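You operate a simulated robot arm through the tools that you are given. There is no shell and no other tool.

The job below is to be done with a simulated robot arm. You get a single attempt, and the scene is never put back.

JOB
Fill the three gaps on the felt board as the layout card says.
Fine: take the blocks from the waiting felt, cream strips up.

It is judged by the outcome, as a careful person would: the job done as asked, and still so three seconds after it is handed in. It fails if anything else is knocked over, pushed out of place, dropped, spilled or broken.

ROBOT AND FRAMES
A 6-joint arm with a two-finger gripper, fixed in place. Base frame: the origin is at the foot of the arm, x ahead of it, y to its left, z up; the work surface is at about z = 800. Lengths are in mm, angles in degrees, forces in N, time in s.
With the tool pointing down near the work surface it reaches from about 320 to 840 mm from the base axis. Its first joint turns from -166.0 to 166.0 degrees. Payload 2.45 kg.
The TCP is the grasp point between the finger pads, 20 mm short of the fingertips. In the tool frame z runs along the fingers and y along their closing line. Largest opening 140 mm; the body of the gripper starts 168 mm behind the TCP.
Orientation is that of the tool frame in the base frame, as a unit quaternion [x, y, z, w]. With the fingers straight down and closing along the base's y, the tool's x points along the base's -x, its y along +y and its z along -z.

CONTROLS
- The arm moves only by the tool drive_tool. Its argument "rows" is a list of rows, each a list of 7 numbers: the shift along the tool's x, y, z in mm, then the turn, a rotation vector about the tool's x, y, z in degrees, then the opening, from 0 (shut) to 1 (fully open). In form: [[tx, ty, tz, ax, ay, az, jaw], ...]. A call has 1 to 20 rows; each row is the pose to reach, as a shift and turn from the pose commanded when the call began, along the tool's axes at that moment. A row lasts 0.2 s, in which the tool goes at most 50 mm and 8.6 degrees; a call with a longer step from one row to the next is refused whole, and so is a gripper value outside its range. Where a pose cannot be reached the arm comes as near as it can. A force on the tool above 40 N (or 10 N above the force at the start of the call, whichever is more), or a blocked arm, ends the call early, and 0.2 s more pass. The fingers move at their own pace (about 45 mm/s each) and stop on an object; they squeeze with about 24 N. The grip force told is the motor's: it shows also when the fingers shut on nothing. Time passes only in rows, and 0.2 s behind the last, so rows that repeat a pose let the fingers close. The reply holds the time, the measured pose of the TCP, the force on the tool along the base axes, the opening and the grip force, in the units named above and with some noise, with the torque about the TCP (base axes, N m) and any sound that the robot's microphone picked up.
- Cameras (640 x 400 px; columns grow to the right, rows downward): "scene" is fixed at [50.1, 497.8, 1641.9]; the picture's right is [-0.71, -0.71, 0.00], its down [-0.21, 0.21, -0.96] and it looks along [0.68, -0.68, -0.29] (base axes); focal length 337 px, centre (320, 200). "wrist" rides on the gripper at [78, 11, -209] in the tool frame; the picture's right is [-0.14, 0.99, 0.00], its down [-0.92, -0.13, -0.37] and it looks along [-0.36, -0.05, 0.93] (tool axes); focal length 280 px, centre (320, 200).
- capture(camera): a new picture of that camera. It takes no simulated time.
- raise_lower(by): slides the trunk up (or, below 0, down) by that many mm; the arm rides with it, the base frame stays. It gives what a move gives, with no picture.
- measure_at(camera, pixels): for up to 12 pixels [column, row] of the newest picture of that camera ("zoom" is the newest enlarged one), the place [x, y, z] in the base frame of the surface seen there, good to about 3 mm. It takes no simulated time.
- enlarge(camera, box): a new picture of the part [left, top, right, bottom] of that camera's present view, enlarged. It takes no simulated time.
- close_job(): hands the job in; it is judged then, once.

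Open the gripper and draw the arm clear of the work before you hand the job in, unless the task says otherwise.

The tools are called after ">>>" as a command line: name --pt "numbers of a row" for each row, then --argument value for the rest, lists and objects as JSON in quotes. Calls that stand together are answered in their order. drive_tool: Moves the arm, as the interface text tells. Its arguments: {"type":"object","properties":{"rows":{"type":"array","items":{"type":"array","items":{"type":"number"}}}},"required":["rows"]} The other tools are called the same way: raise_lower (by) slides the trunk up or down; capture (camera) takes a picture; measure_at (camera, pixels) gives the place of the surface under pixels of a picture; enlarge (camera, box) takes an enlarged picture of a part of a camera's view; close_job () hands the job in.

At the start:

```text
time_s: 0.0
tcp_pos: [340.5, -356.7, 1525.0]
tool_rot: [0.0, 1.0, 0.0, 0.0]
contact_force: [0.5, -0.1, 0.0]
moment: [-0.01, -0.01, -0.01]
opening: 140.0
finger_force: 0.0
trunk travel left (down, up): [-175.0, 55.0]
```

scene: 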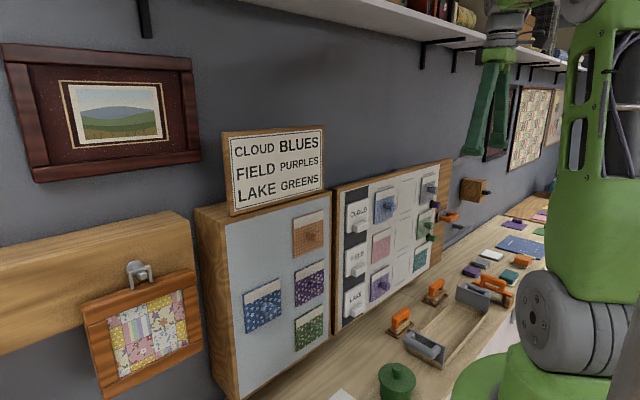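
wrist: 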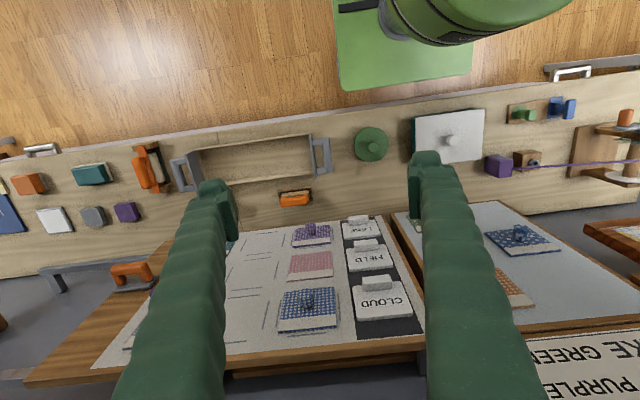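

I'll begin by looking more closely at the layout card and the boards in the scene view.

>>> enlarge --camera "scene" --box '[200, 120, 340, 400]'

>>> enlarge --camera "scene" --box '[320, 150, 480, 330]'

>>> enlarge --camera "wrist" --box '[60, 180, 640, 400]'

```text
1.43 times, centred on (270, 260) of scene
```

zoom: 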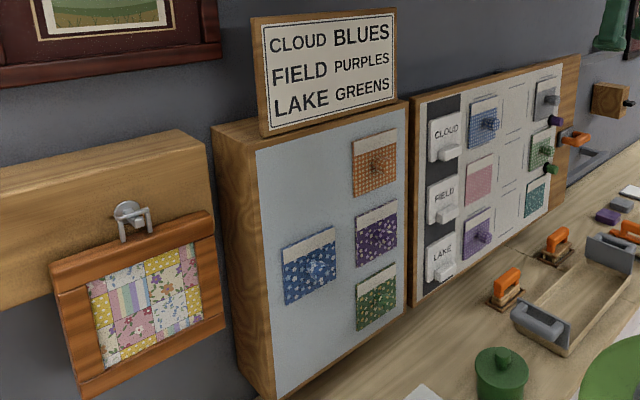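

```text
2.22 times, centred on (400, 240) of scene
```

zoom: 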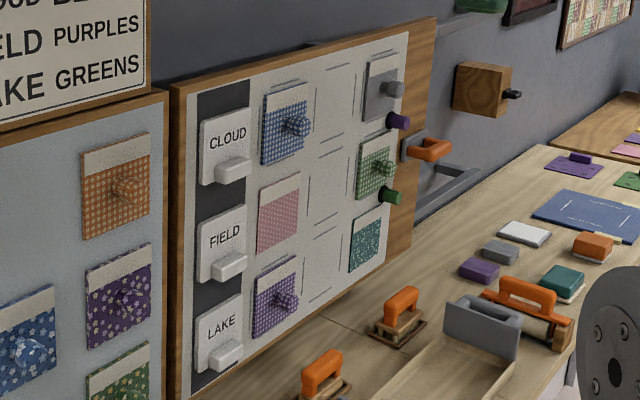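

```text
1.10 times, centred on (350, 290) of wrist
```

zoom: 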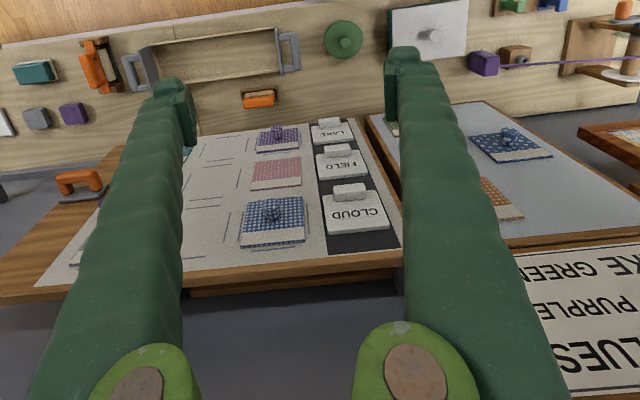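

The card reads CLOUD–BLUES, FIELD–PURPLES, LAKE–GREENS, and the middle column of the felt board appears empty. I'll measure points on the boards from the current scene picture.

>>> measure_at --camera "scene" --pixels '[[340, 190], [340, 330], [440, 170], [430, 260], [215, 225], [245, 390], [325, 195], [328, 340], [263, 305], [310, 283], [309, 328], [308, 235]]'

>>> capture --camera "scene"

>>> enlarge --camera "scene" --box '[330, 160, 450, 330]'

>>> enlarge --camera "scene" --box '[230, 200, 340, 360]'

```text
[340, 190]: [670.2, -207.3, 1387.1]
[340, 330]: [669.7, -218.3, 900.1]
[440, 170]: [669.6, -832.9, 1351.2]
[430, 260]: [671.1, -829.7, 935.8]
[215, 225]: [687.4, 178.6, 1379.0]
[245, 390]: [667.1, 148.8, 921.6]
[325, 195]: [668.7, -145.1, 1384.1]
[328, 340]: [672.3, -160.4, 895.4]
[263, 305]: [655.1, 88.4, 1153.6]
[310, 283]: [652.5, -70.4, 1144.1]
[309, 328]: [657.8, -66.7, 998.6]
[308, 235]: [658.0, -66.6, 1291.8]
```

```text
taken
```

scene: 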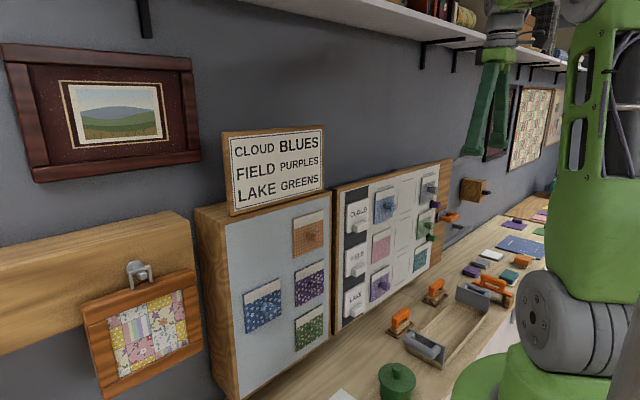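

```text
2.35 times, centred on (390, 245) of scene
```

zoom: 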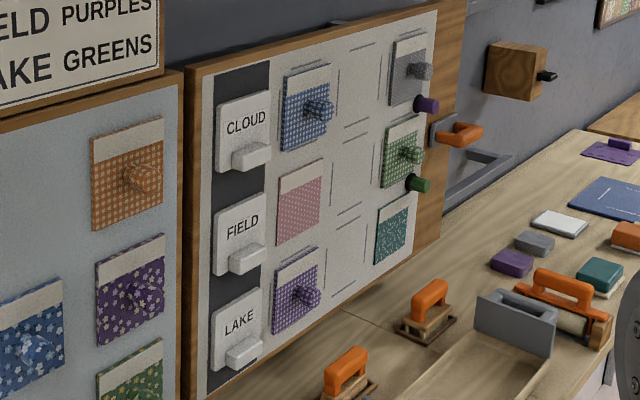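

```text
2.50 times, centred on (285, 280) of scene
```

zoom: 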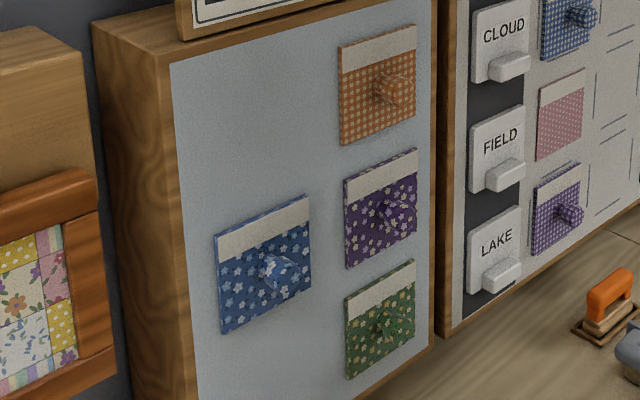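

The newest zoom shows the four waiting blocks: blue floral (~265,265), purple floral (~382,208), green floral (~380,320) and an orange gingham decoy (~378,85). I'll measure their corners and knobs.

>>> measure_at --camera "zoom" --pixels '[[218, 238], [307, 199], [224, 326], [309, 289], [348, 184], [415, 153], [350, 262], [414, 232], [350, 294], [412, 264], [350, 374], [412, 343]]'

>>> measure_at --camera "zoom" --pixels '[[275, 275], [283, 265], [268, 280], [385, 213], [390, 208], [380, 217], [383, 330], [390, 321], [378, 330], [395, 90], [230, 300], [360, 360]]'

>>> enlarge --camera "scene" --box '[245, 265, 285, 345]'

>>> enlarge --camera "scene" --box '[400, 160, 480, 280]'

>>> enlarge --camera "scene" --box '[370, 170, 440, 310]'

```text
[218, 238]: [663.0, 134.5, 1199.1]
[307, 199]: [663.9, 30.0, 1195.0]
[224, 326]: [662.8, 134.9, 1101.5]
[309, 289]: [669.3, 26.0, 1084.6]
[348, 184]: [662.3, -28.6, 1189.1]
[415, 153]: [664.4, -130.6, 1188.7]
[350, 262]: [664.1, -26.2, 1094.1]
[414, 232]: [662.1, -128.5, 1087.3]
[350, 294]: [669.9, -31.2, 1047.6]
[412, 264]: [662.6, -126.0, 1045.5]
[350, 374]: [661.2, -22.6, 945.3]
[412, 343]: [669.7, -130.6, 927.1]
```

```text
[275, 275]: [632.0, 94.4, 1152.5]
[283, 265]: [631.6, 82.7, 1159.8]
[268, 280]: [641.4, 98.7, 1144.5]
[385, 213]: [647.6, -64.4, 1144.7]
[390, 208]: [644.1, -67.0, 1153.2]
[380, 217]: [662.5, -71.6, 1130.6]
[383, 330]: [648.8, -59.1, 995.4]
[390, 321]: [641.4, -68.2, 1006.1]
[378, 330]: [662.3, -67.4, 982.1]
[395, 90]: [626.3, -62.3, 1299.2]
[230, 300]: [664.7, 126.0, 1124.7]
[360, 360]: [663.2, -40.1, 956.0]
```

```text
5.00 times, centred on (265, 305) of scene
```

zoom: 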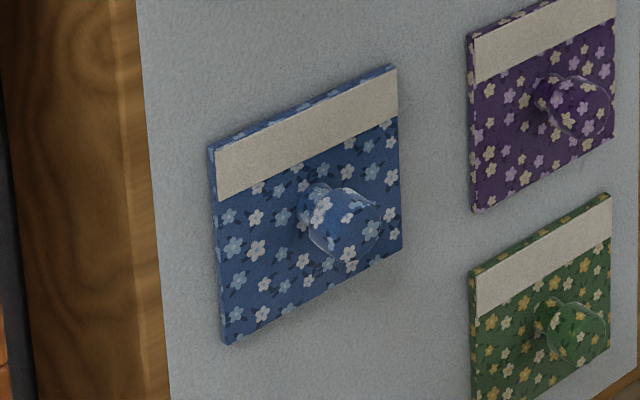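

```text
3.33 times, centred on (440, 220) of scene
```

zoom: 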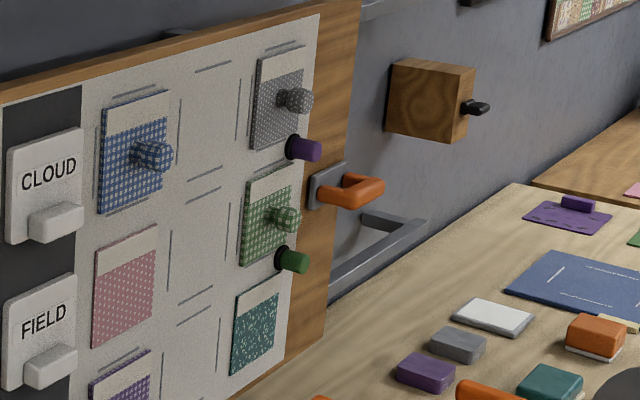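

```text
2.86 times, centred on (405, 240) of scene
```

zoom: 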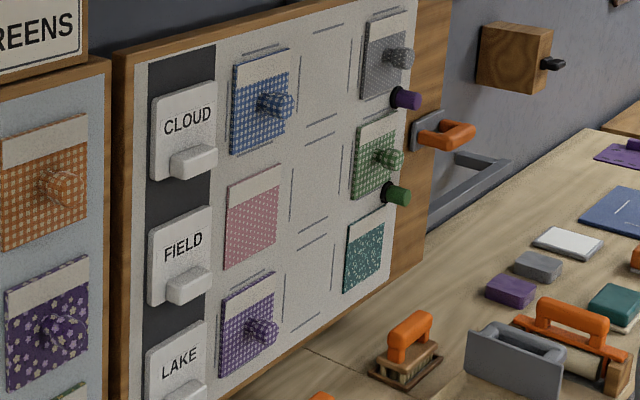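

The gaps are in the middle column, marked by tick lines (zoom: row 1 around 320,75, row 2 around 315,185, row 3 around 308,290). I'll measure the ticks and neighbours at a higher zoom.

>>> enlarge --camera "scene" --box '[385, 170, 433, 230]'

>>> enlarge --camera "scene" --box '[380, 230, 428, 290]'

```text
6.67 times, centred on (409, 200) of scene
```

zoom: 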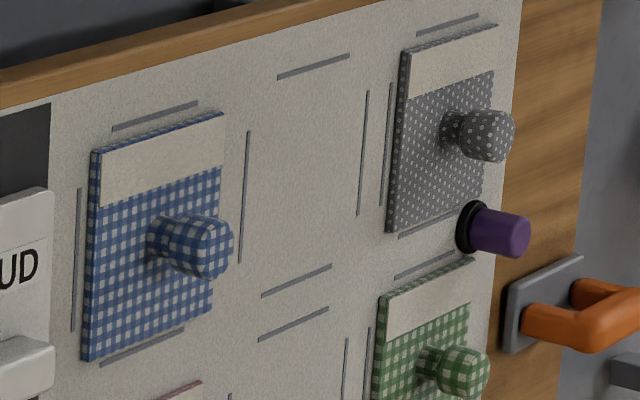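

```text
6.67 times, centred on (404, 260) of scene
```

zoom: 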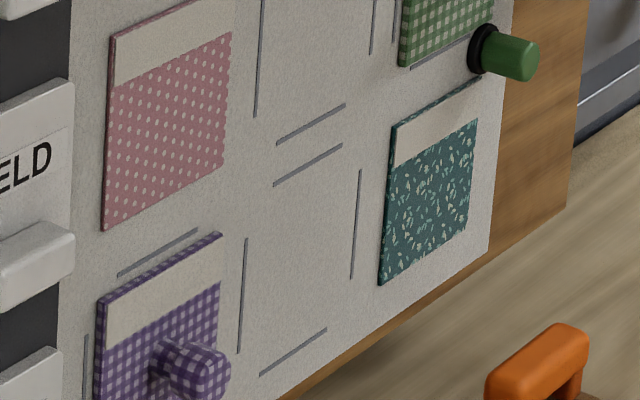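

Ticks are clear in this zoom (rows 2 and 3). I'll measure their centres, then do the upper zoom.

>>> measure_at --camera "zoom" --pixels '[[277, 143], [345, 105], [273, 185], [342, 144], [246, 240], [238, 351], [361, 172], [352, 277], [260, 375], [327, 330], [258, 60], [374, 40]]'

>>> measure_at --camera "zoom" --pixels '[[112, 42], [230, 0], [103, 228], [224, 160], [97, 298], [221, 235], [391, 124], [478, 78], [381, 281], [468, 222], [219, 365], [205, 385]]'

>>> enlarge --camera "scene" --box '[385, 170, 433, 230]'

>>> measure_at --camera "zoom" --pixels '[[278, 78], [350, 55], [262, 296], [331, 265], [248, 132], [239, 262], [366, 92], [359, 215], [258, 341], [328, 308], [215, 250], [500, 140]]'

>>> measure_at --camera "zoom" --pixels '[[95, 155], [222, 120], [85, 358], [212, 310], [403, 52], [497, 28], [388, 230], [483, 190], [520, 235], [475, 228], [475, 380], [160, 235]]'

```text
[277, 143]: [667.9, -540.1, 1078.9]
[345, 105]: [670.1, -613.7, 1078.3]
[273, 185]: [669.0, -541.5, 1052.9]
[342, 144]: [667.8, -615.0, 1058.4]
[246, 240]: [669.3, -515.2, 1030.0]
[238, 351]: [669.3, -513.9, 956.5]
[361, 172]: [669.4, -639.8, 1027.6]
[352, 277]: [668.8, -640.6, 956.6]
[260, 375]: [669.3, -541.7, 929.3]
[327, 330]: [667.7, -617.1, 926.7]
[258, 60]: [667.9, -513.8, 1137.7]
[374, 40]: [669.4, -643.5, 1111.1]
```

```text
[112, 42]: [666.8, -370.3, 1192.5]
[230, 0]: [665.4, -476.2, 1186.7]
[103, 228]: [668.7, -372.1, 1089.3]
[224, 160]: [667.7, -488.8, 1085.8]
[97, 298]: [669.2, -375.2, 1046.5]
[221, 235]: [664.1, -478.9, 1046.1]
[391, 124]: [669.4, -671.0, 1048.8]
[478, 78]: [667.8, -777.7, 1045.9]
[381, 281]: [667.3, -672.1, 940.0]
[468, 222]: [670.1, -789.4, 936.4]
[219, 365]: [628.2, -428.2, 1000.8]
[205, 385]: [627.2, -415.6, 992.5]
```

```text
6.67 times, centred on (409, 200) of scene
```

zoom: 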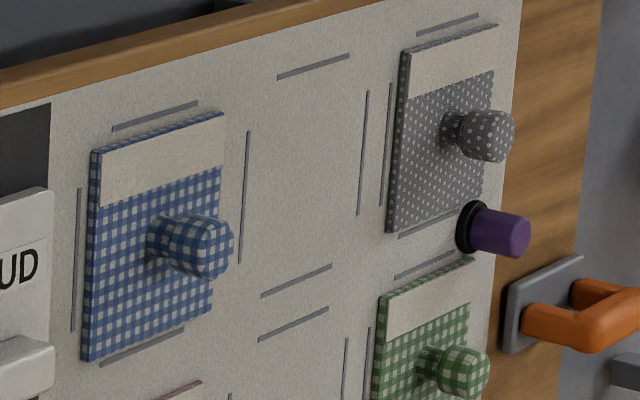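

```text
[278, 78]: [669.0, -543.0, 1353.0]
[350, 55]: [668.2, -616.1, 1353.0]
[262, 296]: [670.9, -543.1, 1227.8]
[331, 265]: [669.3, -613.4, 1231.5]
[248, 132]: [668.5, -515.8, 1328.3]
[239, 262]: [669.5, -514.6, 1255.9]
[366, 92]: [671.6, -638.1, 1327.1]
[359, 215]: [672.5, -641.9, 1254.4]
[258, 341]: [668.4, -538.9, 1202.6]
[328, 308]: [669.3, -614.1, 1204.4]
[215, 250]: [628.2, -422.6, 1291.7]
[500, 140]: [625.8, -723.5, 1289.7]
```

```text
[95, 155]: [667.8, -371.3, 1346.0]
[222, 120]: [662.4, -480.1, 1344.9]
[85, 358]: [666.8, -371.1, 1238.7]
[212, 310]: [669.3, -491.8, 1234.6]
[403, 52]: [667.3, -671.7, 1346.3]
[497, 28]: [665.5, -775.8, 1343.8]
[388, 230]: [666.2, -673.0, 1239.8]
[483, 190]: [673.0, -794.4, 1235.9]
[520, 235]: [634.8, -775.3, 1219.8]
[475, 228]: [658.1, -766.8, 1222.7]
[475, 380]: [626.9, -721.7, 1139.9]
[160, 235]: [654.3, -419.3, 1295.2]
```

Geometry is clear: board face at x≈670, gap centres at about y=-578 and z≈1291/1141/991, and ~104 mm blocks with bulb knobs reaching x≈626. I'll turn the tool to point at the board (+x) while moving it forward and down gradually.

>>> drive_tool --pt "-15 0 15 0 -7.5 0 1" --pt "-30 0 30 0 -15 0 1" --pt "-45 0 45 0 -22.5 0 1" --pt "-60 0 60 0 -30 0 1" --pt "-75 0 75 0 -37.5 0 1" --pt "-90 0 90 0 -45 0 1" --pt "-105 0 105 0 -52.5 0 1" --pt "-120 0 120 0 -60 0 1" --pt "-135 0 135 0 -67.5 0 1" --pt "-150 0 150 0 -75 0 1" --pt "-160 0 165 0 -82.5 0 1" --pt "-170 0 180 0 -90 0 1" --pt "-170 0 180 0 -90 0 1"

>>> capture --camera "scene"

>>> capture --camera "wrist"

```text
time_s: 2.8
tcp_pos: [510.9, -355.5, 1345.9]
tool_rot: [0.0, 0.707, -0.001, 0.708]
contact_force: [-0.7, -0.6, -0.6]
moment: [0.0, -0.01, 0.01]
opening: 140.0
finger_force: 0.1
trunk travel left (down, up): [-175.0, 55.0]
```

```text
taken
```

scene: 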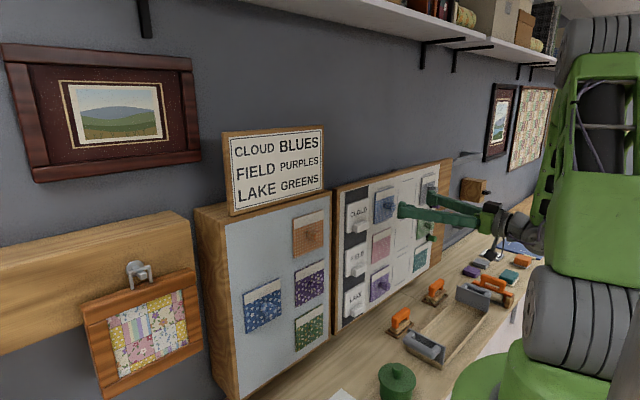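

```text
taken
```

wrist: 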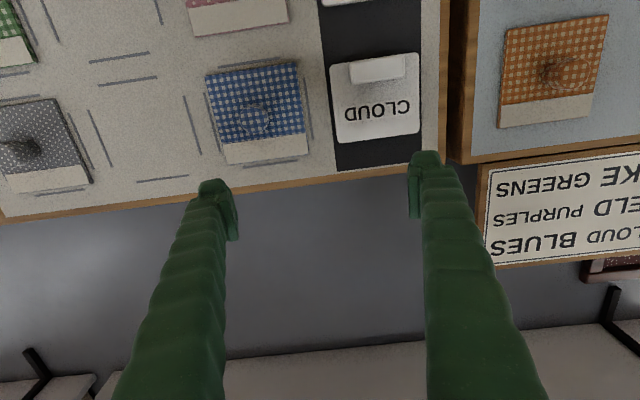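

The tool now points straight at the wall with no trouble. Next I move in front of the blue floral block on the waiting felt (about y=82, z=1148), staying back at x≈510.

>>> drive_tool --pt "20 44 0 0 0 0 1" --pt "40 88 0 0 0 0 1" --pt "60 132 0 0 0 0 1" --pt "80 176 0 0 0 0 1" --pt "100 220 0 0 0 0 1" --pt "120 264 0 0 0 0 1" --pt "140 308 0 0 0 0 1" --pt "160 352 0 0 0 0 1" --pt "178 396 0 0 0 0 1" --pt "198 438 0 0 0 0 1" --pt "198 438 0 0 0 0 1"

>>> capture --camera "scene"

>>> capture --camera "wrist"

```text
time_s: 4.7
tcp_pos: [639.1, -207.3, 1319.7]
tool_rot: [0.118, 0.646, -0.01, 0.754]
contact_force: [-9.6, -2.0, -4.4]
moment: [-0.38, 0.09, 0.78]
opening: 138.9
finger_force: 0.0
out of reach, approached as far as the arm can: row 2, 3, 4, 5, 6, 7, 8, 9
trunk travel left (down, up): [-175.0, 55.0]
stopped in row 9: the force on the tool passed its limit at 74 N (the readings are from after the stop); the commanded pose is now the measured one
```

```text
taken
```

scene: 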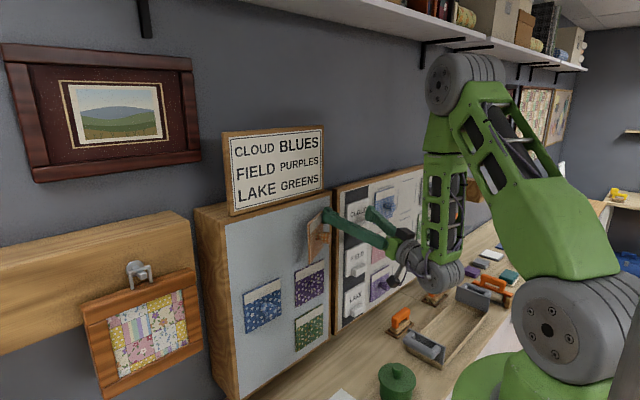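

```text
taken
```

wrist: 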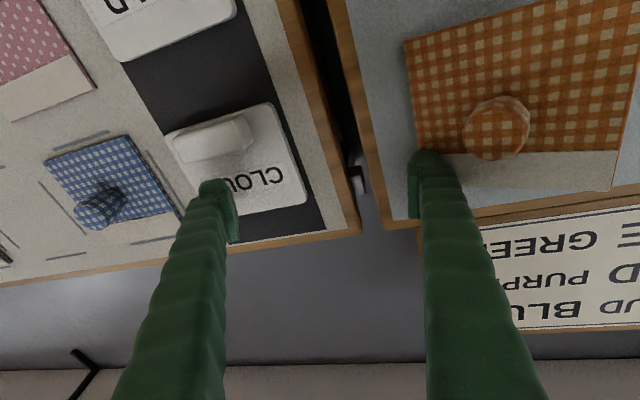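

The arm could not follow that path and strayed into the orange block's edge (74 N stop). Before moving anything I'll inspect closely what state the orange block is in.

>>> enlarge --camera "scene" --box '[280, 190, 360, 270]'

>>> enlarge --camera "wrist" --box '[380, 0, 640, 240]'

>>> measure_at --camera "wrist" --pixels '[[405, 42], [460, 178], [615, 190], [635, 100], [497, 128], [450, 60], [600, 40], [560, 175], [620, 250], [345, 100], [410, 200], [380, 100]]'

```text
5.00 times, centred on (320, 230) of scene
```

zoom: 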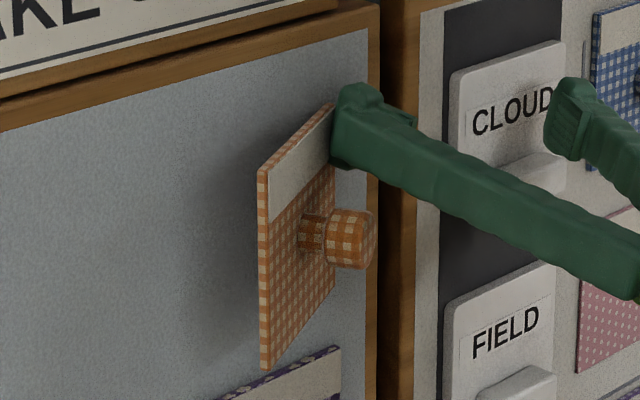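

```text
1.67 times, centred on (510, 120) of wrist
```

zoom: 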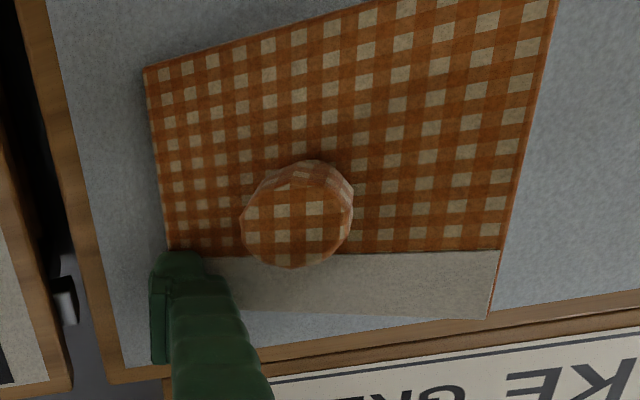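

```text
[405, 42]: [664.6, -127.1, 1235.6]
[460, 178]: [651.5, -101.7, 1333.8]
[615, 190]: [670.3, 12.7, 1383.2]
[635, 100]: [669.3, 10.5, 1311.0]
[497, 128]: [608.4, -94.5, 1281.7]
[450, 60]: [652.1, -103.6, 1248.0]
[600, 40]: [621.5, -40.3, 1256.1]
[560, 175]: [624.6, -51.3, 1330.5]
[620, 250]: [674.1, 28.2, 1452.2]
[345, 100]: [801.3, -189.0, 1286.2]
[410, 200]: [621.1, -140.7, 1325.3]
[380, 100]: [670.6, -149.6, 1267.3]
```

The orange block is tilted about its right edge, with the fingertip (y≈-129, x≈671) against that edge. I'll hold still for one row to see whether the block is stable, and look again before choosing a way out.

>>> drive_tool --pt "0 0 0 0 0 0 1"

>>> enlarge --camera "scene" --box '[280, 190, 360, 270]'

>>> capture --camera "wrist"

```text
time_s: 5.1
tcp_pos: [639.7, -206.7, 1319.5]
tool_rot: [0.116, 0.646, -0.01, 0.754]
contact_force: [-11.2, -2.4, -2.0]
moment: [-0.21, 0.0, 0.83]
opening: 139.2
finger_force: 0.1
trunk travel left (down, up): [-175.0, 55.0]
```

```text
5.00 times, centred on (320, 230) of scene
```

zoom: 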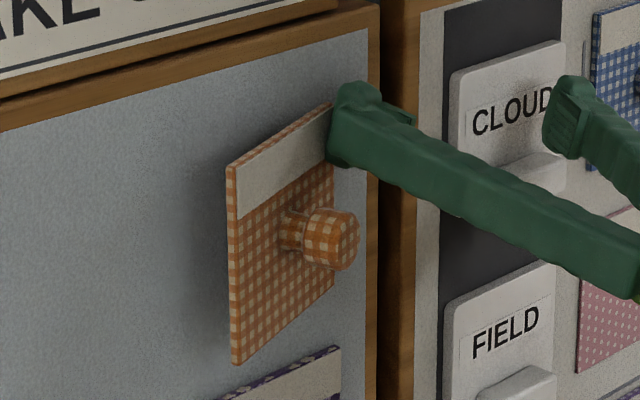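

```text
taken
```

wrist: 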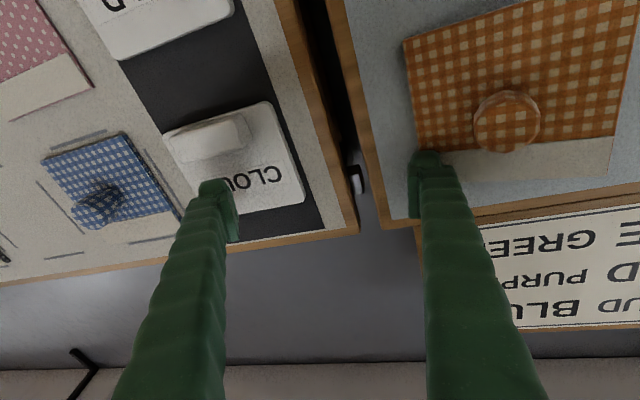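

The block is slowly settling back toward the felt (its left edge moved from zoom column 260 to 230). I'll hold still longer to let it return.

>>> drive_tool --pt "0 0 0 0 0 0 1" --pt "0 0 0 0 0 0 1" --pt "0 0 0 0 0 0 1" --pt "0 0 0 0 0 0 1"

>>> enlarge --camera "scene" --box '[280, 190, 360, 270]'

>>> capture --camera "wrist"

```text
time_s: 6.1
tcp_pos: [639.5, -206.4, 1319.9]
tool_rot: [0.116, 0.646, -0.009, 0.755]
contact_force: [-9.7, -1.4, 0.7]
moment: [-0.01, -0.05, 0.77]
opening: 139.7
finger_force: 0.0
trunk travel left (down, up): [-175.0, 55.0]
```

```text
5.00 times, centred on (320, 230) of scene
```

zoom: 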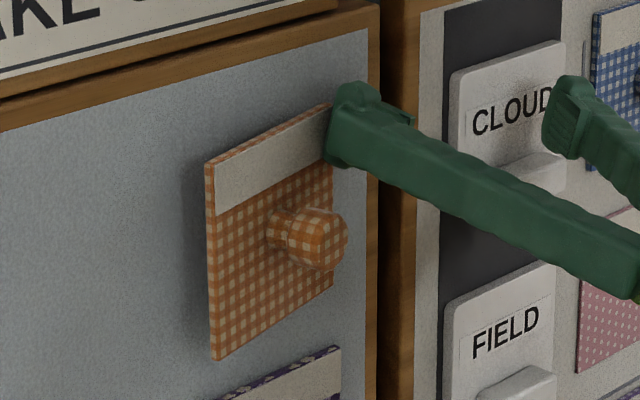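

```text
taken
```

wrist: 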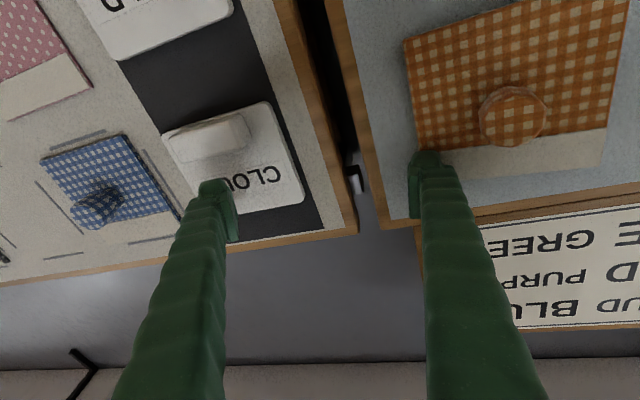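

Still closing nicely (left edge now at zoom column 205, flat would be about 185). I'll wait more.

>>> drive_tool --pt "0 0 0 0 0 0 1" --pt "0 0 0 0 0 0 1" --pt "0 0 0 0 0 0 1" --pt "0 0 0 0 0 0 1" --pt "0 0 0 0 0 0 1" --pt "0 0 0 0 0 0 1" --pt "0 0 0 0 0 0 1" --pt "0 0 0 0 0 0 1" --pt "0 0 0 0 0 0 1" --pt "0 0 0 0 0 0 1"

>>> enlarge --camera "scene" --box '[280, 190, 360, 270]'

>>> capture --camera "wrist"

```text
time_s: 8.3
tcp_pos: [639.3, -206.7, 1318.9]
tool_rot: [0.116, 0.646, -0.009, 0.754]
contact_force: [-9.4, -0.6, -0.5]
moment: [-0.05, 0.02, 0.76]
opening: 140.0
finger_force: 0.1
trunk travel left (down, up): [-175.0, 55.0]
```

```text
5.00 times, centred on (320, 230) of scene
```

zoom: 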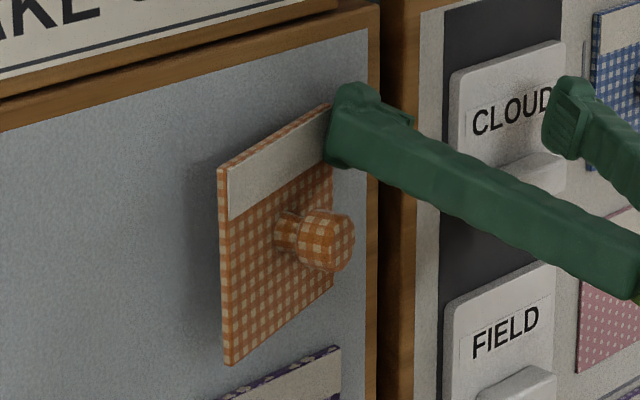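

```text
taken
```

wrist: 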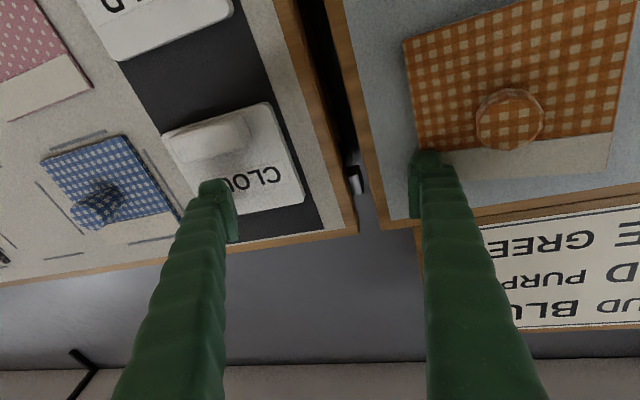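

The block is swinging freely like a door on its right edge, still held by the felt there; the load on the finger has faded. Before backing out I'll measure the arm's own joints in the scene picture so I understand the reach limits and don't repeat that error.

>>> capture --camera "scene"

>>> measure_at --camera "scene" --pixels '[[553, 330], [600, 290], [570, 235], [500, 180], [447, 85], [480, 65], [442, 150], [440, 240], [440, 275], [410, 255], [465, 150], [500, 390]]'

>>> enlarge --camera "scene" --box '[380, 40, 640, 400]'

```text
taken
```

scene: 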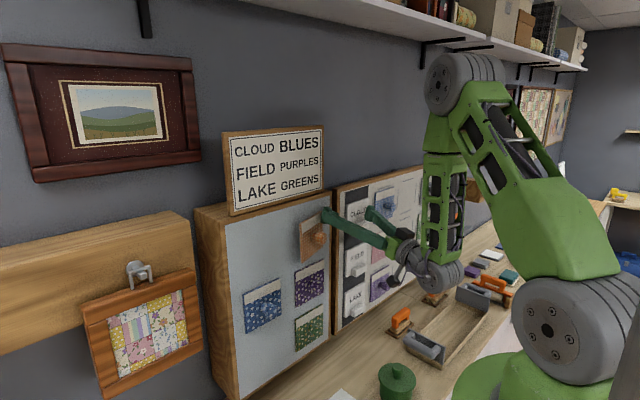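

```text
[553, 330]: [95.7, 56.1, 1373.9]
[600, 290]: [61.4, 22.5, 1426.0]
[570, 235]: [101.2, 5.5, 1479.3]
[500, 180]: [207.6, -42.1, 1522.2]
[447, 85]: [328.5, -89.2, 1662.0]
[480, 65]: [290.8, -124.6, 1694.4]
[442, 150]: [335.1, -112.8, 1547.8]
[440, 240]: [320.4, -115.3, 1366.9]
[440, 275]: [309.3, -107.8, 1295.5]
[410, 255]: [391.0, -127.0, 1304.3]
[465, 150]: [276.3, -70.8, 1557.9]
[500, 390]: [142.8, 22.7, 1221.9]
```

```text
1.11 times, centred on (510, 220) of scene
```

zoom: 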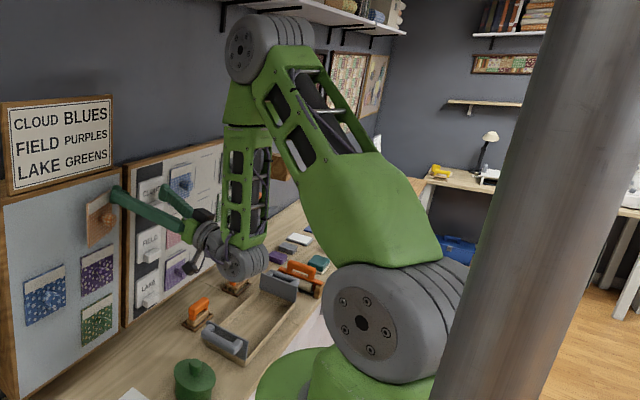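

The joint measurements show the elbow was at its fold limit (shoulder z≈1374, elbow ≈1662), so tucking the arm close in was the cause; raising the trunk will help. Before withdrawing I check the CLOUD label and the other finger's clearance in the wrist view.

>>> measure_at --camera "wrist" --pixels '[[170, 140], [250, 110], [300, 200], [240, 195], [185, 150], [215, 130], [245, 145], [205, 150], [215, 190], [222, 215], [100, 205], [430, 165]]'

>>> enlarge --camera "wrist" --box '[120, 60, 340, 260]'

```text
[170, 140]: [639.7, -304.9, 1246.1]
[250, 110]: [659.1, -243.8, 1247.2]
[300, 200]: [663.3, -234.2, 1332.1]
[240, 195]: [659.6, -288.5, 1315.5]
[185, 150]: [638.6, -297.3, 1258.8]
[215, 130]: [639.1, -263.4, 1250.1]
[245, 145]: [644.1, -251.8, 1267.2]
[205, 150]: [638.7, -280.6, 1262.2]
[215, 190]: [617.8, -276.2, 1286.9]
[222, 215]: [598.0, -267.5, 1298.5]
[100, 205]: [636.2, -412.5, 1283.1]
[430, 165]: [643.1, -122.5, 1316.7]
```

```text
2.00 times, centred on (230, 160) of wrist
```

zoom: 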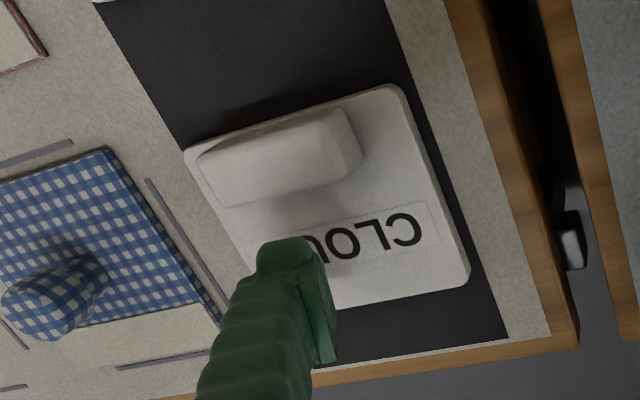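

Label handle ends at z≈1268 and the other fingertip sits at z≥1290, x≈647, so a withdrawal toward −x/−y is clear. I withdraw the fingertip gently away from the orange block's edge.

>>> drive_tool --pt "-3 -13 -5.5 0 0 0 1" --pt "-11.7 -41.7 -11.4 0 0 0 1"

>>> capture --camera "wrist"

>>> enlarge --camera "scene" --box '[280, 190, 360, 270]'

```text
time_s: 8.9
tcp_pos: [620.7, -247.0, 1322.6]
tool_rot: [0.116, 0.646, -0.009, 0.754]
contact_force: [-1.0, -0.2, 0.2]
moment: [0.0, -0.03, 0.0]
opening: 140.2
finger_force: 0.1
trunk travel left (down, up): [-175.0, 55.0]
```

```text
taken
```

wrist: 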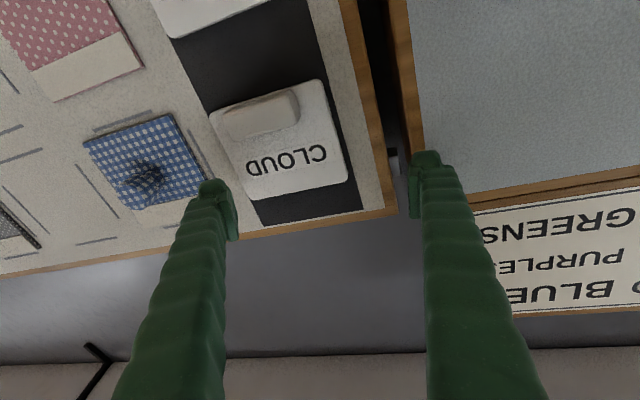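

```text
5.00 times, centred on (320, 230) of scene
```

zoom: 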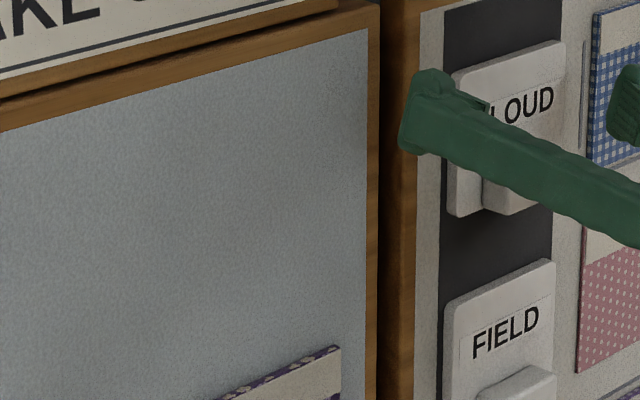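

The orange block was held only by the finger after all and has come off the felt. I'll find where it went.

>>> capture --camera "scene"

>>> enlarge --camera "scene" --box '[240, 240, 440, 400]'

```text
taken
```

scene: 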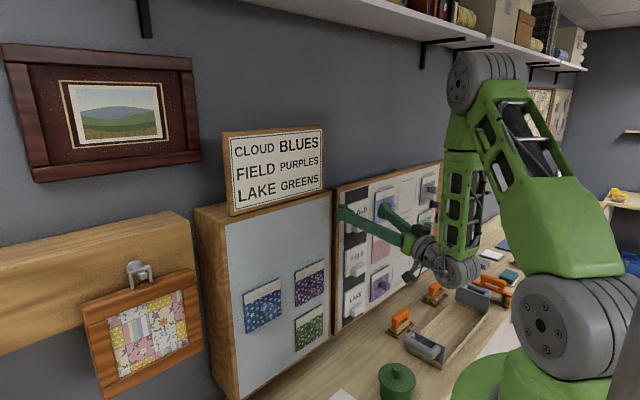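

```text
2.50 times, centred on (340, 320) of scene
```

zoom: 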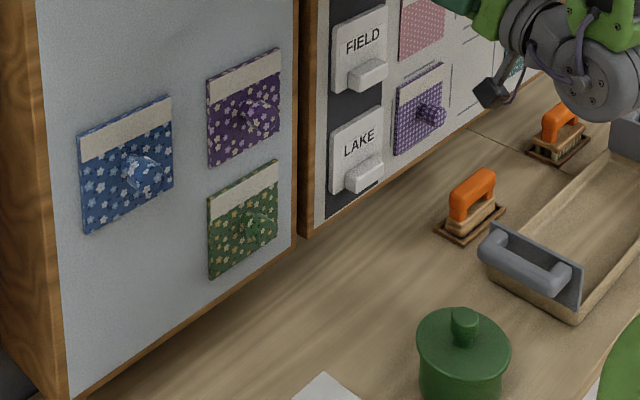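

The orange block is out of the scene camera's view, probably fallen toward the bench. I'll back the arm off to the known-good pose (511,-355,1346), then tip the tool down again to look over the bench with the wrist camera.

>>> drive_tool --pt "-9.2 -19.9 -13.9 -1.7 1.5 -1.5 1" --pt "-18.4 -39.8 -27.8 -3.4 3.0 -2.9 1" --pt "-27.7 -59.7 -41.8 -5.2 4.5 -4.4 1" --pt "-36.9 -79.5 -55.7 -6.9 5.9 -5.9 1" --pt "-46.1 -99.4 -69.6 -8.6 7.4 -7.3 1" --pt "-55.3 -119.3 -83.5 -10.3 8.9 -8.8 1"

>>> capture --camera "wrist"

>>> capture --camera "scene"

```text
time_s: 10.3
tcp_pos: [509.2, -353.5, 1347.0]
tool_rot: [-0.002, 0.708, 0.0, 0.706]
contact_force: [0.1, -0.4, 0.2]
moment: [-0.01, 0.03, 0.03]
opening: 139.8
finger_force: 0.1
out of reach, approached as far as the arm can: row 1, 2
trunk travel left (down, up): [-175.0, 55.0]
```

```text
taken
```

wrist: 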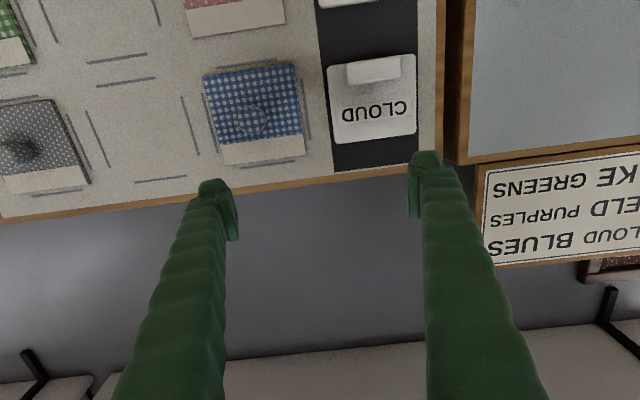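

```text
taken
```

scene: 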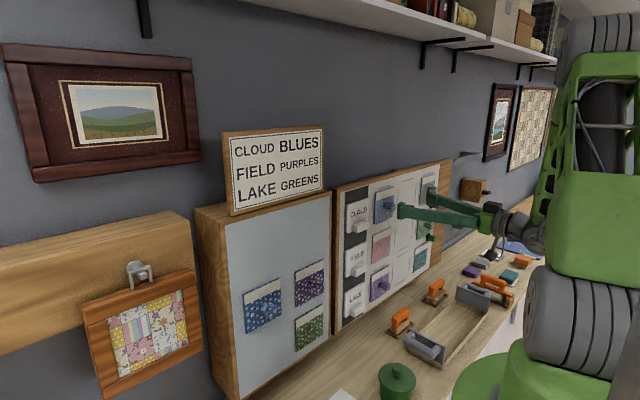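

Back at the known-good pose. Now I tip the tool down again to search the bench with the wrist camera.

>>> drive_tool --pt "-15 0 -10 0 7.5 0 1" --pt "-30 0 -20 0 15 0 1" --pt "-45 0 -35 0 22.5 0 1" --pt "-60 0 -50 0 30 0 1" --pt "-75 0 -65 0 37.5 0 1" --pt "-90 0 -80 0 45 0 1" --pt "-105 0 -95 0 52.5 0 1" --pt "-120 0 -110 0 60 0 1" --pt "-135 0 -125 0 67.5 0 1" --pt "-150 0 -140 0 75 0 1" --pt "-165 0 -155 0 82.5 0 1" --pt "-180 0 -170 0 90 0 1"

>>> capture --camera "wrist"

>>> capture --camera "scene"

```text
time_s: 12.9
tcp_pos: [340.6, -354.2, 1524.8]
tool_rot: [0.0, 1.0, 0.0, -0.003]
contact_force: [-0.7, 0.1, 0.7]
moment: [0.04, 0.02, -0.03]
opening: 140.3
finger_force: 0.1
trunk travel left (down, up): [-175.0, 55.0]
```

```text
taken
```

wrist: 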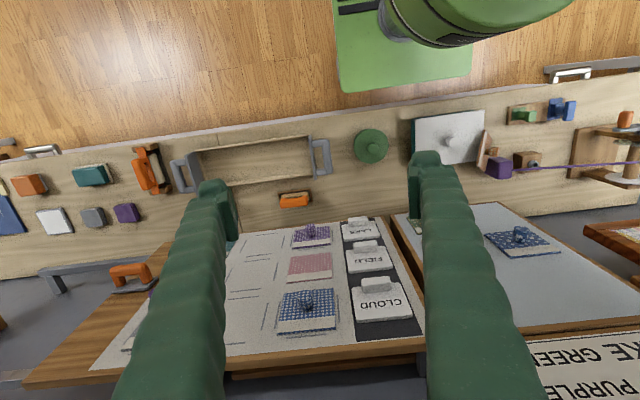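

```text
taken
```

scene: 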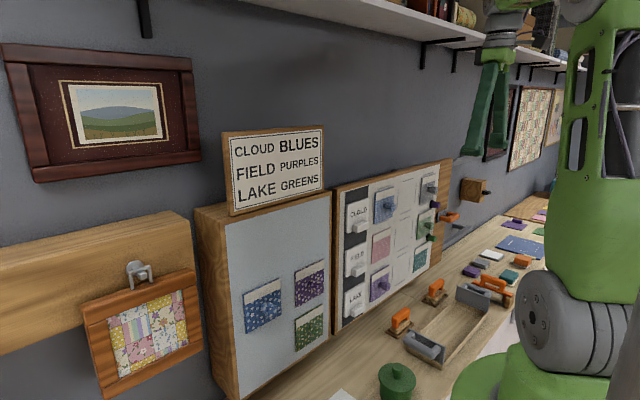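

The wrist view now shows something new and orange leaning near (487,150), beside the white lidded tray. I'll zoom in there.

>>> enlarge --camera "wrist" --box '[400, 80, 600, 220]'

>>> measure_at --camera "wrist" --pixels '[[487, 145], [482, 160], [490, 170], [487, 135], [497, 165], [450, 142], [420, 120], [482, 112], [525, 160], [370, 146], [530, 195], [560, 240]]'

```text
2.86 times, centred on (500, 150) of wrist
```

zoom: 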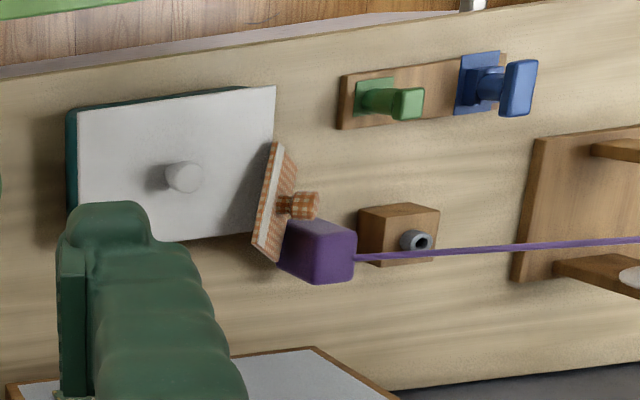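

```text
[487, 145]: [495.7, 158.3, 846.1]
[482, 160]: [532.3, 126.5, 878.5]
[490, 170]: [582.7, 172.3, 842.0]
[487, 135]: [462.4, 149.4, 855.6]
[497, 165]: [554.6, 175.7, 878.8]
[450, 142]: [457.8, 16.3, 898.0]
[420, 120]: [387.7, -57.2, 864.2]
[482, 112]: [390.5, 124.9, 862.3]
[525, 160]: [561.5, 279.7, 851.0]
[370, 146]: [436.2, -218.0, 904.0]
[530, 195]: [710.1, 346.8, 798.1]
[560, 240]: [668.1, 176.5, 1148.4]
```

The orange block came to rest leaning on the white tray, knob facing +y (around x≈520, y≈150, z≈860); nothing else there seems displaced. I'll do the three placements first, then put the orange block back. Raising the trunk fully gives the folded arm more room.

>>> raise_lower --by 55

```text
time_s: 13.9
tcp_pos: [339.7, -354.7, 1579.4]
tool_rot: [-0.001, 1.0, 0.0, -0.001]
contact_force: [0.4, 0.5, -0.5]
moment: [0.0, -0.01, 0.01]
opening: 140.0
finger_force: 0.0
trunk travel left (down, up): [-230.0, 0.0]
```

Trunk is at full height. Now the same tool-forward turn as before, at y≈-355, which was reachable.

>>> drive_tool --pt "-15 0 15 0 -7.5 0 1" --pt "-30 0 30 0 -15 0 1" --pt "-45 0 45 0 -22.5 0 1" --pt "-60 0 60 0 -30 0 0.8" --pt "-75 0 75 0 -37.5 0 0.6" --pt "-90 0 90 0 -45 0 0.5" --pt "-105 0 105 0 -52.5 0 0.5" --pt "-120 0 120 0 -60 0 0.5" --pt "-135 0 135 0 -67.5 0 0.5" --pt "-150 0 150 0 -75 0 0.5" --pt "-160 0 165 0 -82.5 0 0.5" --pt "-170 0 180 0 -90 0 0.5"

```text
time_s: 16.5
tcp_pos: [510.8, -355.4, 1398.7]
tool_rot: [-0.001, 0.707, -0.001, 0.707]
contact_force: [0.6, -0.1, -0.6]
moment: [-0.02, -0.03, 0.03]
opening: 70.0
finger_force: 0.0
trunk travel left (down, up): [-230.0, 0.0]
```

At (511,-355,1399) pointing at the wall. I now go straight down to z≈1070 and slightly forward to x≈540, in front of the board with plenty of clearance.

>>> drive_tool --pt "33 0 3 0 0 0 0.5" --pt "66 0 6 0 0 0 0.5" --pt "99 0 9 0 0 0 0.5" --pt "132 0 12 0 0 0 0.5"

>>> drive_tool --pt "33 0 3 0 0 0 0.5" --pt "66 0 6 0 0 0 0.5" --pt "99 0 9 0 0 0 0.5" --pt "132 0 12 0 0 0 0.5" --pt "165 0 15 0 0 0 0.5" --pt "197 0 18 0 0 0 0.5"

```text
time_s: 17.5
tcp_pos: [533.1, -389.1, 1293.5]
tool_rot: [0.002, 0.711, 0.011, 0.703]
contact_force: [0.4, -0.6, 0.1]
moment: [-0.01, 0.03, 0.06]
opening: 70.0
finger_force: 0.0
out of reach, approached as far as the arm can: row 2, 3, 4
trunk travel left (down, up): [-230.0, 0.0]
```

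```text
time_s: 18.9
tcp_pos: [574.5, -450.2, 1107.5]
tool_rot: [0.002, 0.71, 0.021, 0.704]
contact_force: [0.4, -0.1, 0.6]
moment: [0.0, 0.02, 0.0]
opening: 69.9
finger_force: 0.0
out of reach, approached as far as the arm can: row 1, 2, 3, 4, 5, 6
trunk travel left (down, up): [-230.0, 0.0]
```

Going lower pushed the arm outward instead (out of reach flagged, now at (574,-450,1107), nothing touched). I need to understand which joint limits, so I look at the arm's posture here.

>>> capture --camera "scene"

>>> capture --camera "wrist"

>>> enlarge --camera "scene" --box '[400, 60, 640, 400]'

```text
taken
```

scene: 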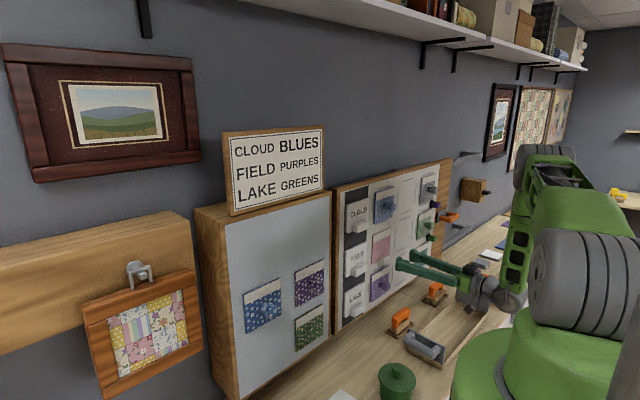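

```text
taken
```

wrist: 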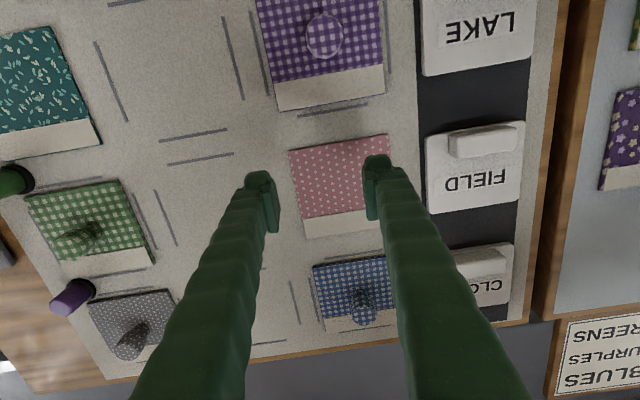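

```text
1.18 times, centred on (520, 230) of scene
```

zoom: 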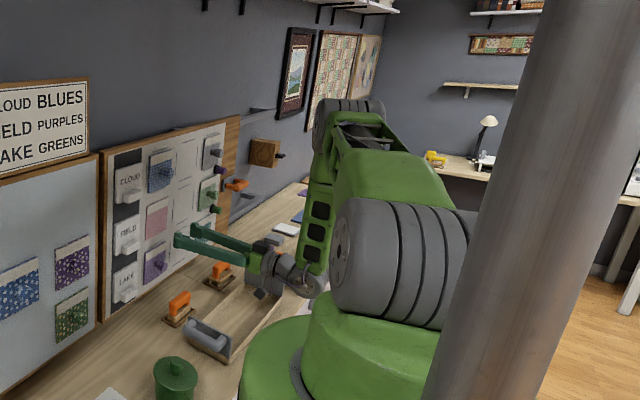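

I measure the elbow, wrist and shoulder surfaces from this zoom to work out the forearm's direction.

>>> measure_at --camera "zoom" --pixels '[[320, 130], [345, 108], [375, 105], [318, 200], [312, 250], [315, 285], [300, 275], [270, 262], [285, 245], [345, 250], [400, 260], [262, 295]]'

```text
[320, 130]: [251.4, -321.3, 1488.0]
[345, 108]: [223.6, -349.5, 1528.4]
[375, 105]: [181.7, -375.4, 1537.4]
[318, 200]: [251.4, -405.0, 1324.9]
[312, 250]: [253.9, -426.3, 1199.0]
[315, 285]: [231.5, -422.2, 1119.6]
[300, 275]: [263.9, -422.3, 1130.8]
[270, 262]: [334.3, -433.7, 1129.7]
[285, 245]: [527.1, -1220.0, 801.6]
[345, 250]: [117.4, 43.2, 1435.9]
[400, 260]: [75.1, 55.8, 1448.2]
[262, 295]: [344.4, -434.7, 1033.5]
```

The limit fits a wrist-pitch stop: with a level tool the forearm can't get near vertical. Pitching the tool about 40° downward should free the whole area (knobs are round, so a pitched grip is fine). I back off slightly and pitch down 40° here, clear of the board.

>>> drive_tool --pt "-10 0 -5 0 8 0 0.5" --pt "-20 0 -10 0 16 0 0.5" --pt "-30 0 -15 0 24 0 0.5" --pt "-40 0 -20 0 32 0 0.5" --pt "-50 0 -24 0 40 0 0.5"

>>> capture --camera "wrist"

```text
time_s: 20.1
tcp_pos: [550.0, -450.5, 1159.7]
tool_rot: [-0.001, 0.907, -0.001, 0.421]
contact_force: [0.2, 0.3, -0.1]
moment: [-0.04, 0.02, -0.05]
opening: 70.1
finger_force: 0.1
out of reach, approached as far as the arm can: row 1
trunk travel left (down, up): [-230.0, 0.0]
```

```text
taken
```

wrist: 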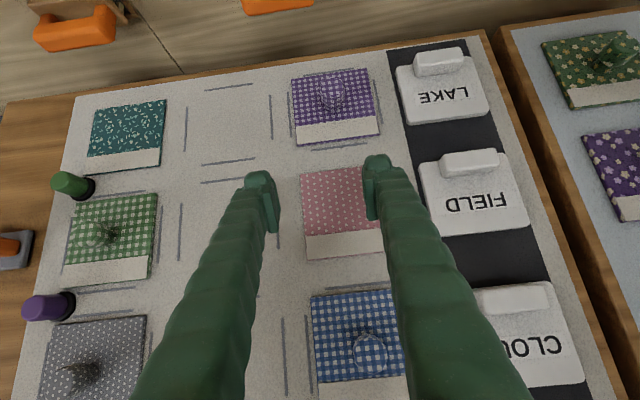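

The pitch-down pose is reached exactly, at (550,-450,1160). Now I traverse toward the waiting felt in a short checked step: to (585,-250,1070), tips at x≈612, clear of knobs ending at 626.

>>> drive_tool --pt "9.2 40 17 0 0 0 0.5" --pt "18.5 80 34 0 0 0 0.5" --pt "27.7 120 50.9 0 0 0 0.5" --pt "37 160 67.8 0 0 0 0.5" --pt "46.2 200 84.8 0 0 0 0.5"

```text
time_s: 21.3
tcp_pos: [606.6, -270.3, 1088.2]
tool_rot: [0.001, 0.91, 0.015, 0.414]
contact_force: [0.9, 0.4, 0.2]
moment: [0.0, 0.03, 0.0]
opening: 70.0
finger_force: 0.0
out of reach, approached as far as the arm can: row 4, 5
trunk travel left (down, up): [-230.0, 0.0]
```

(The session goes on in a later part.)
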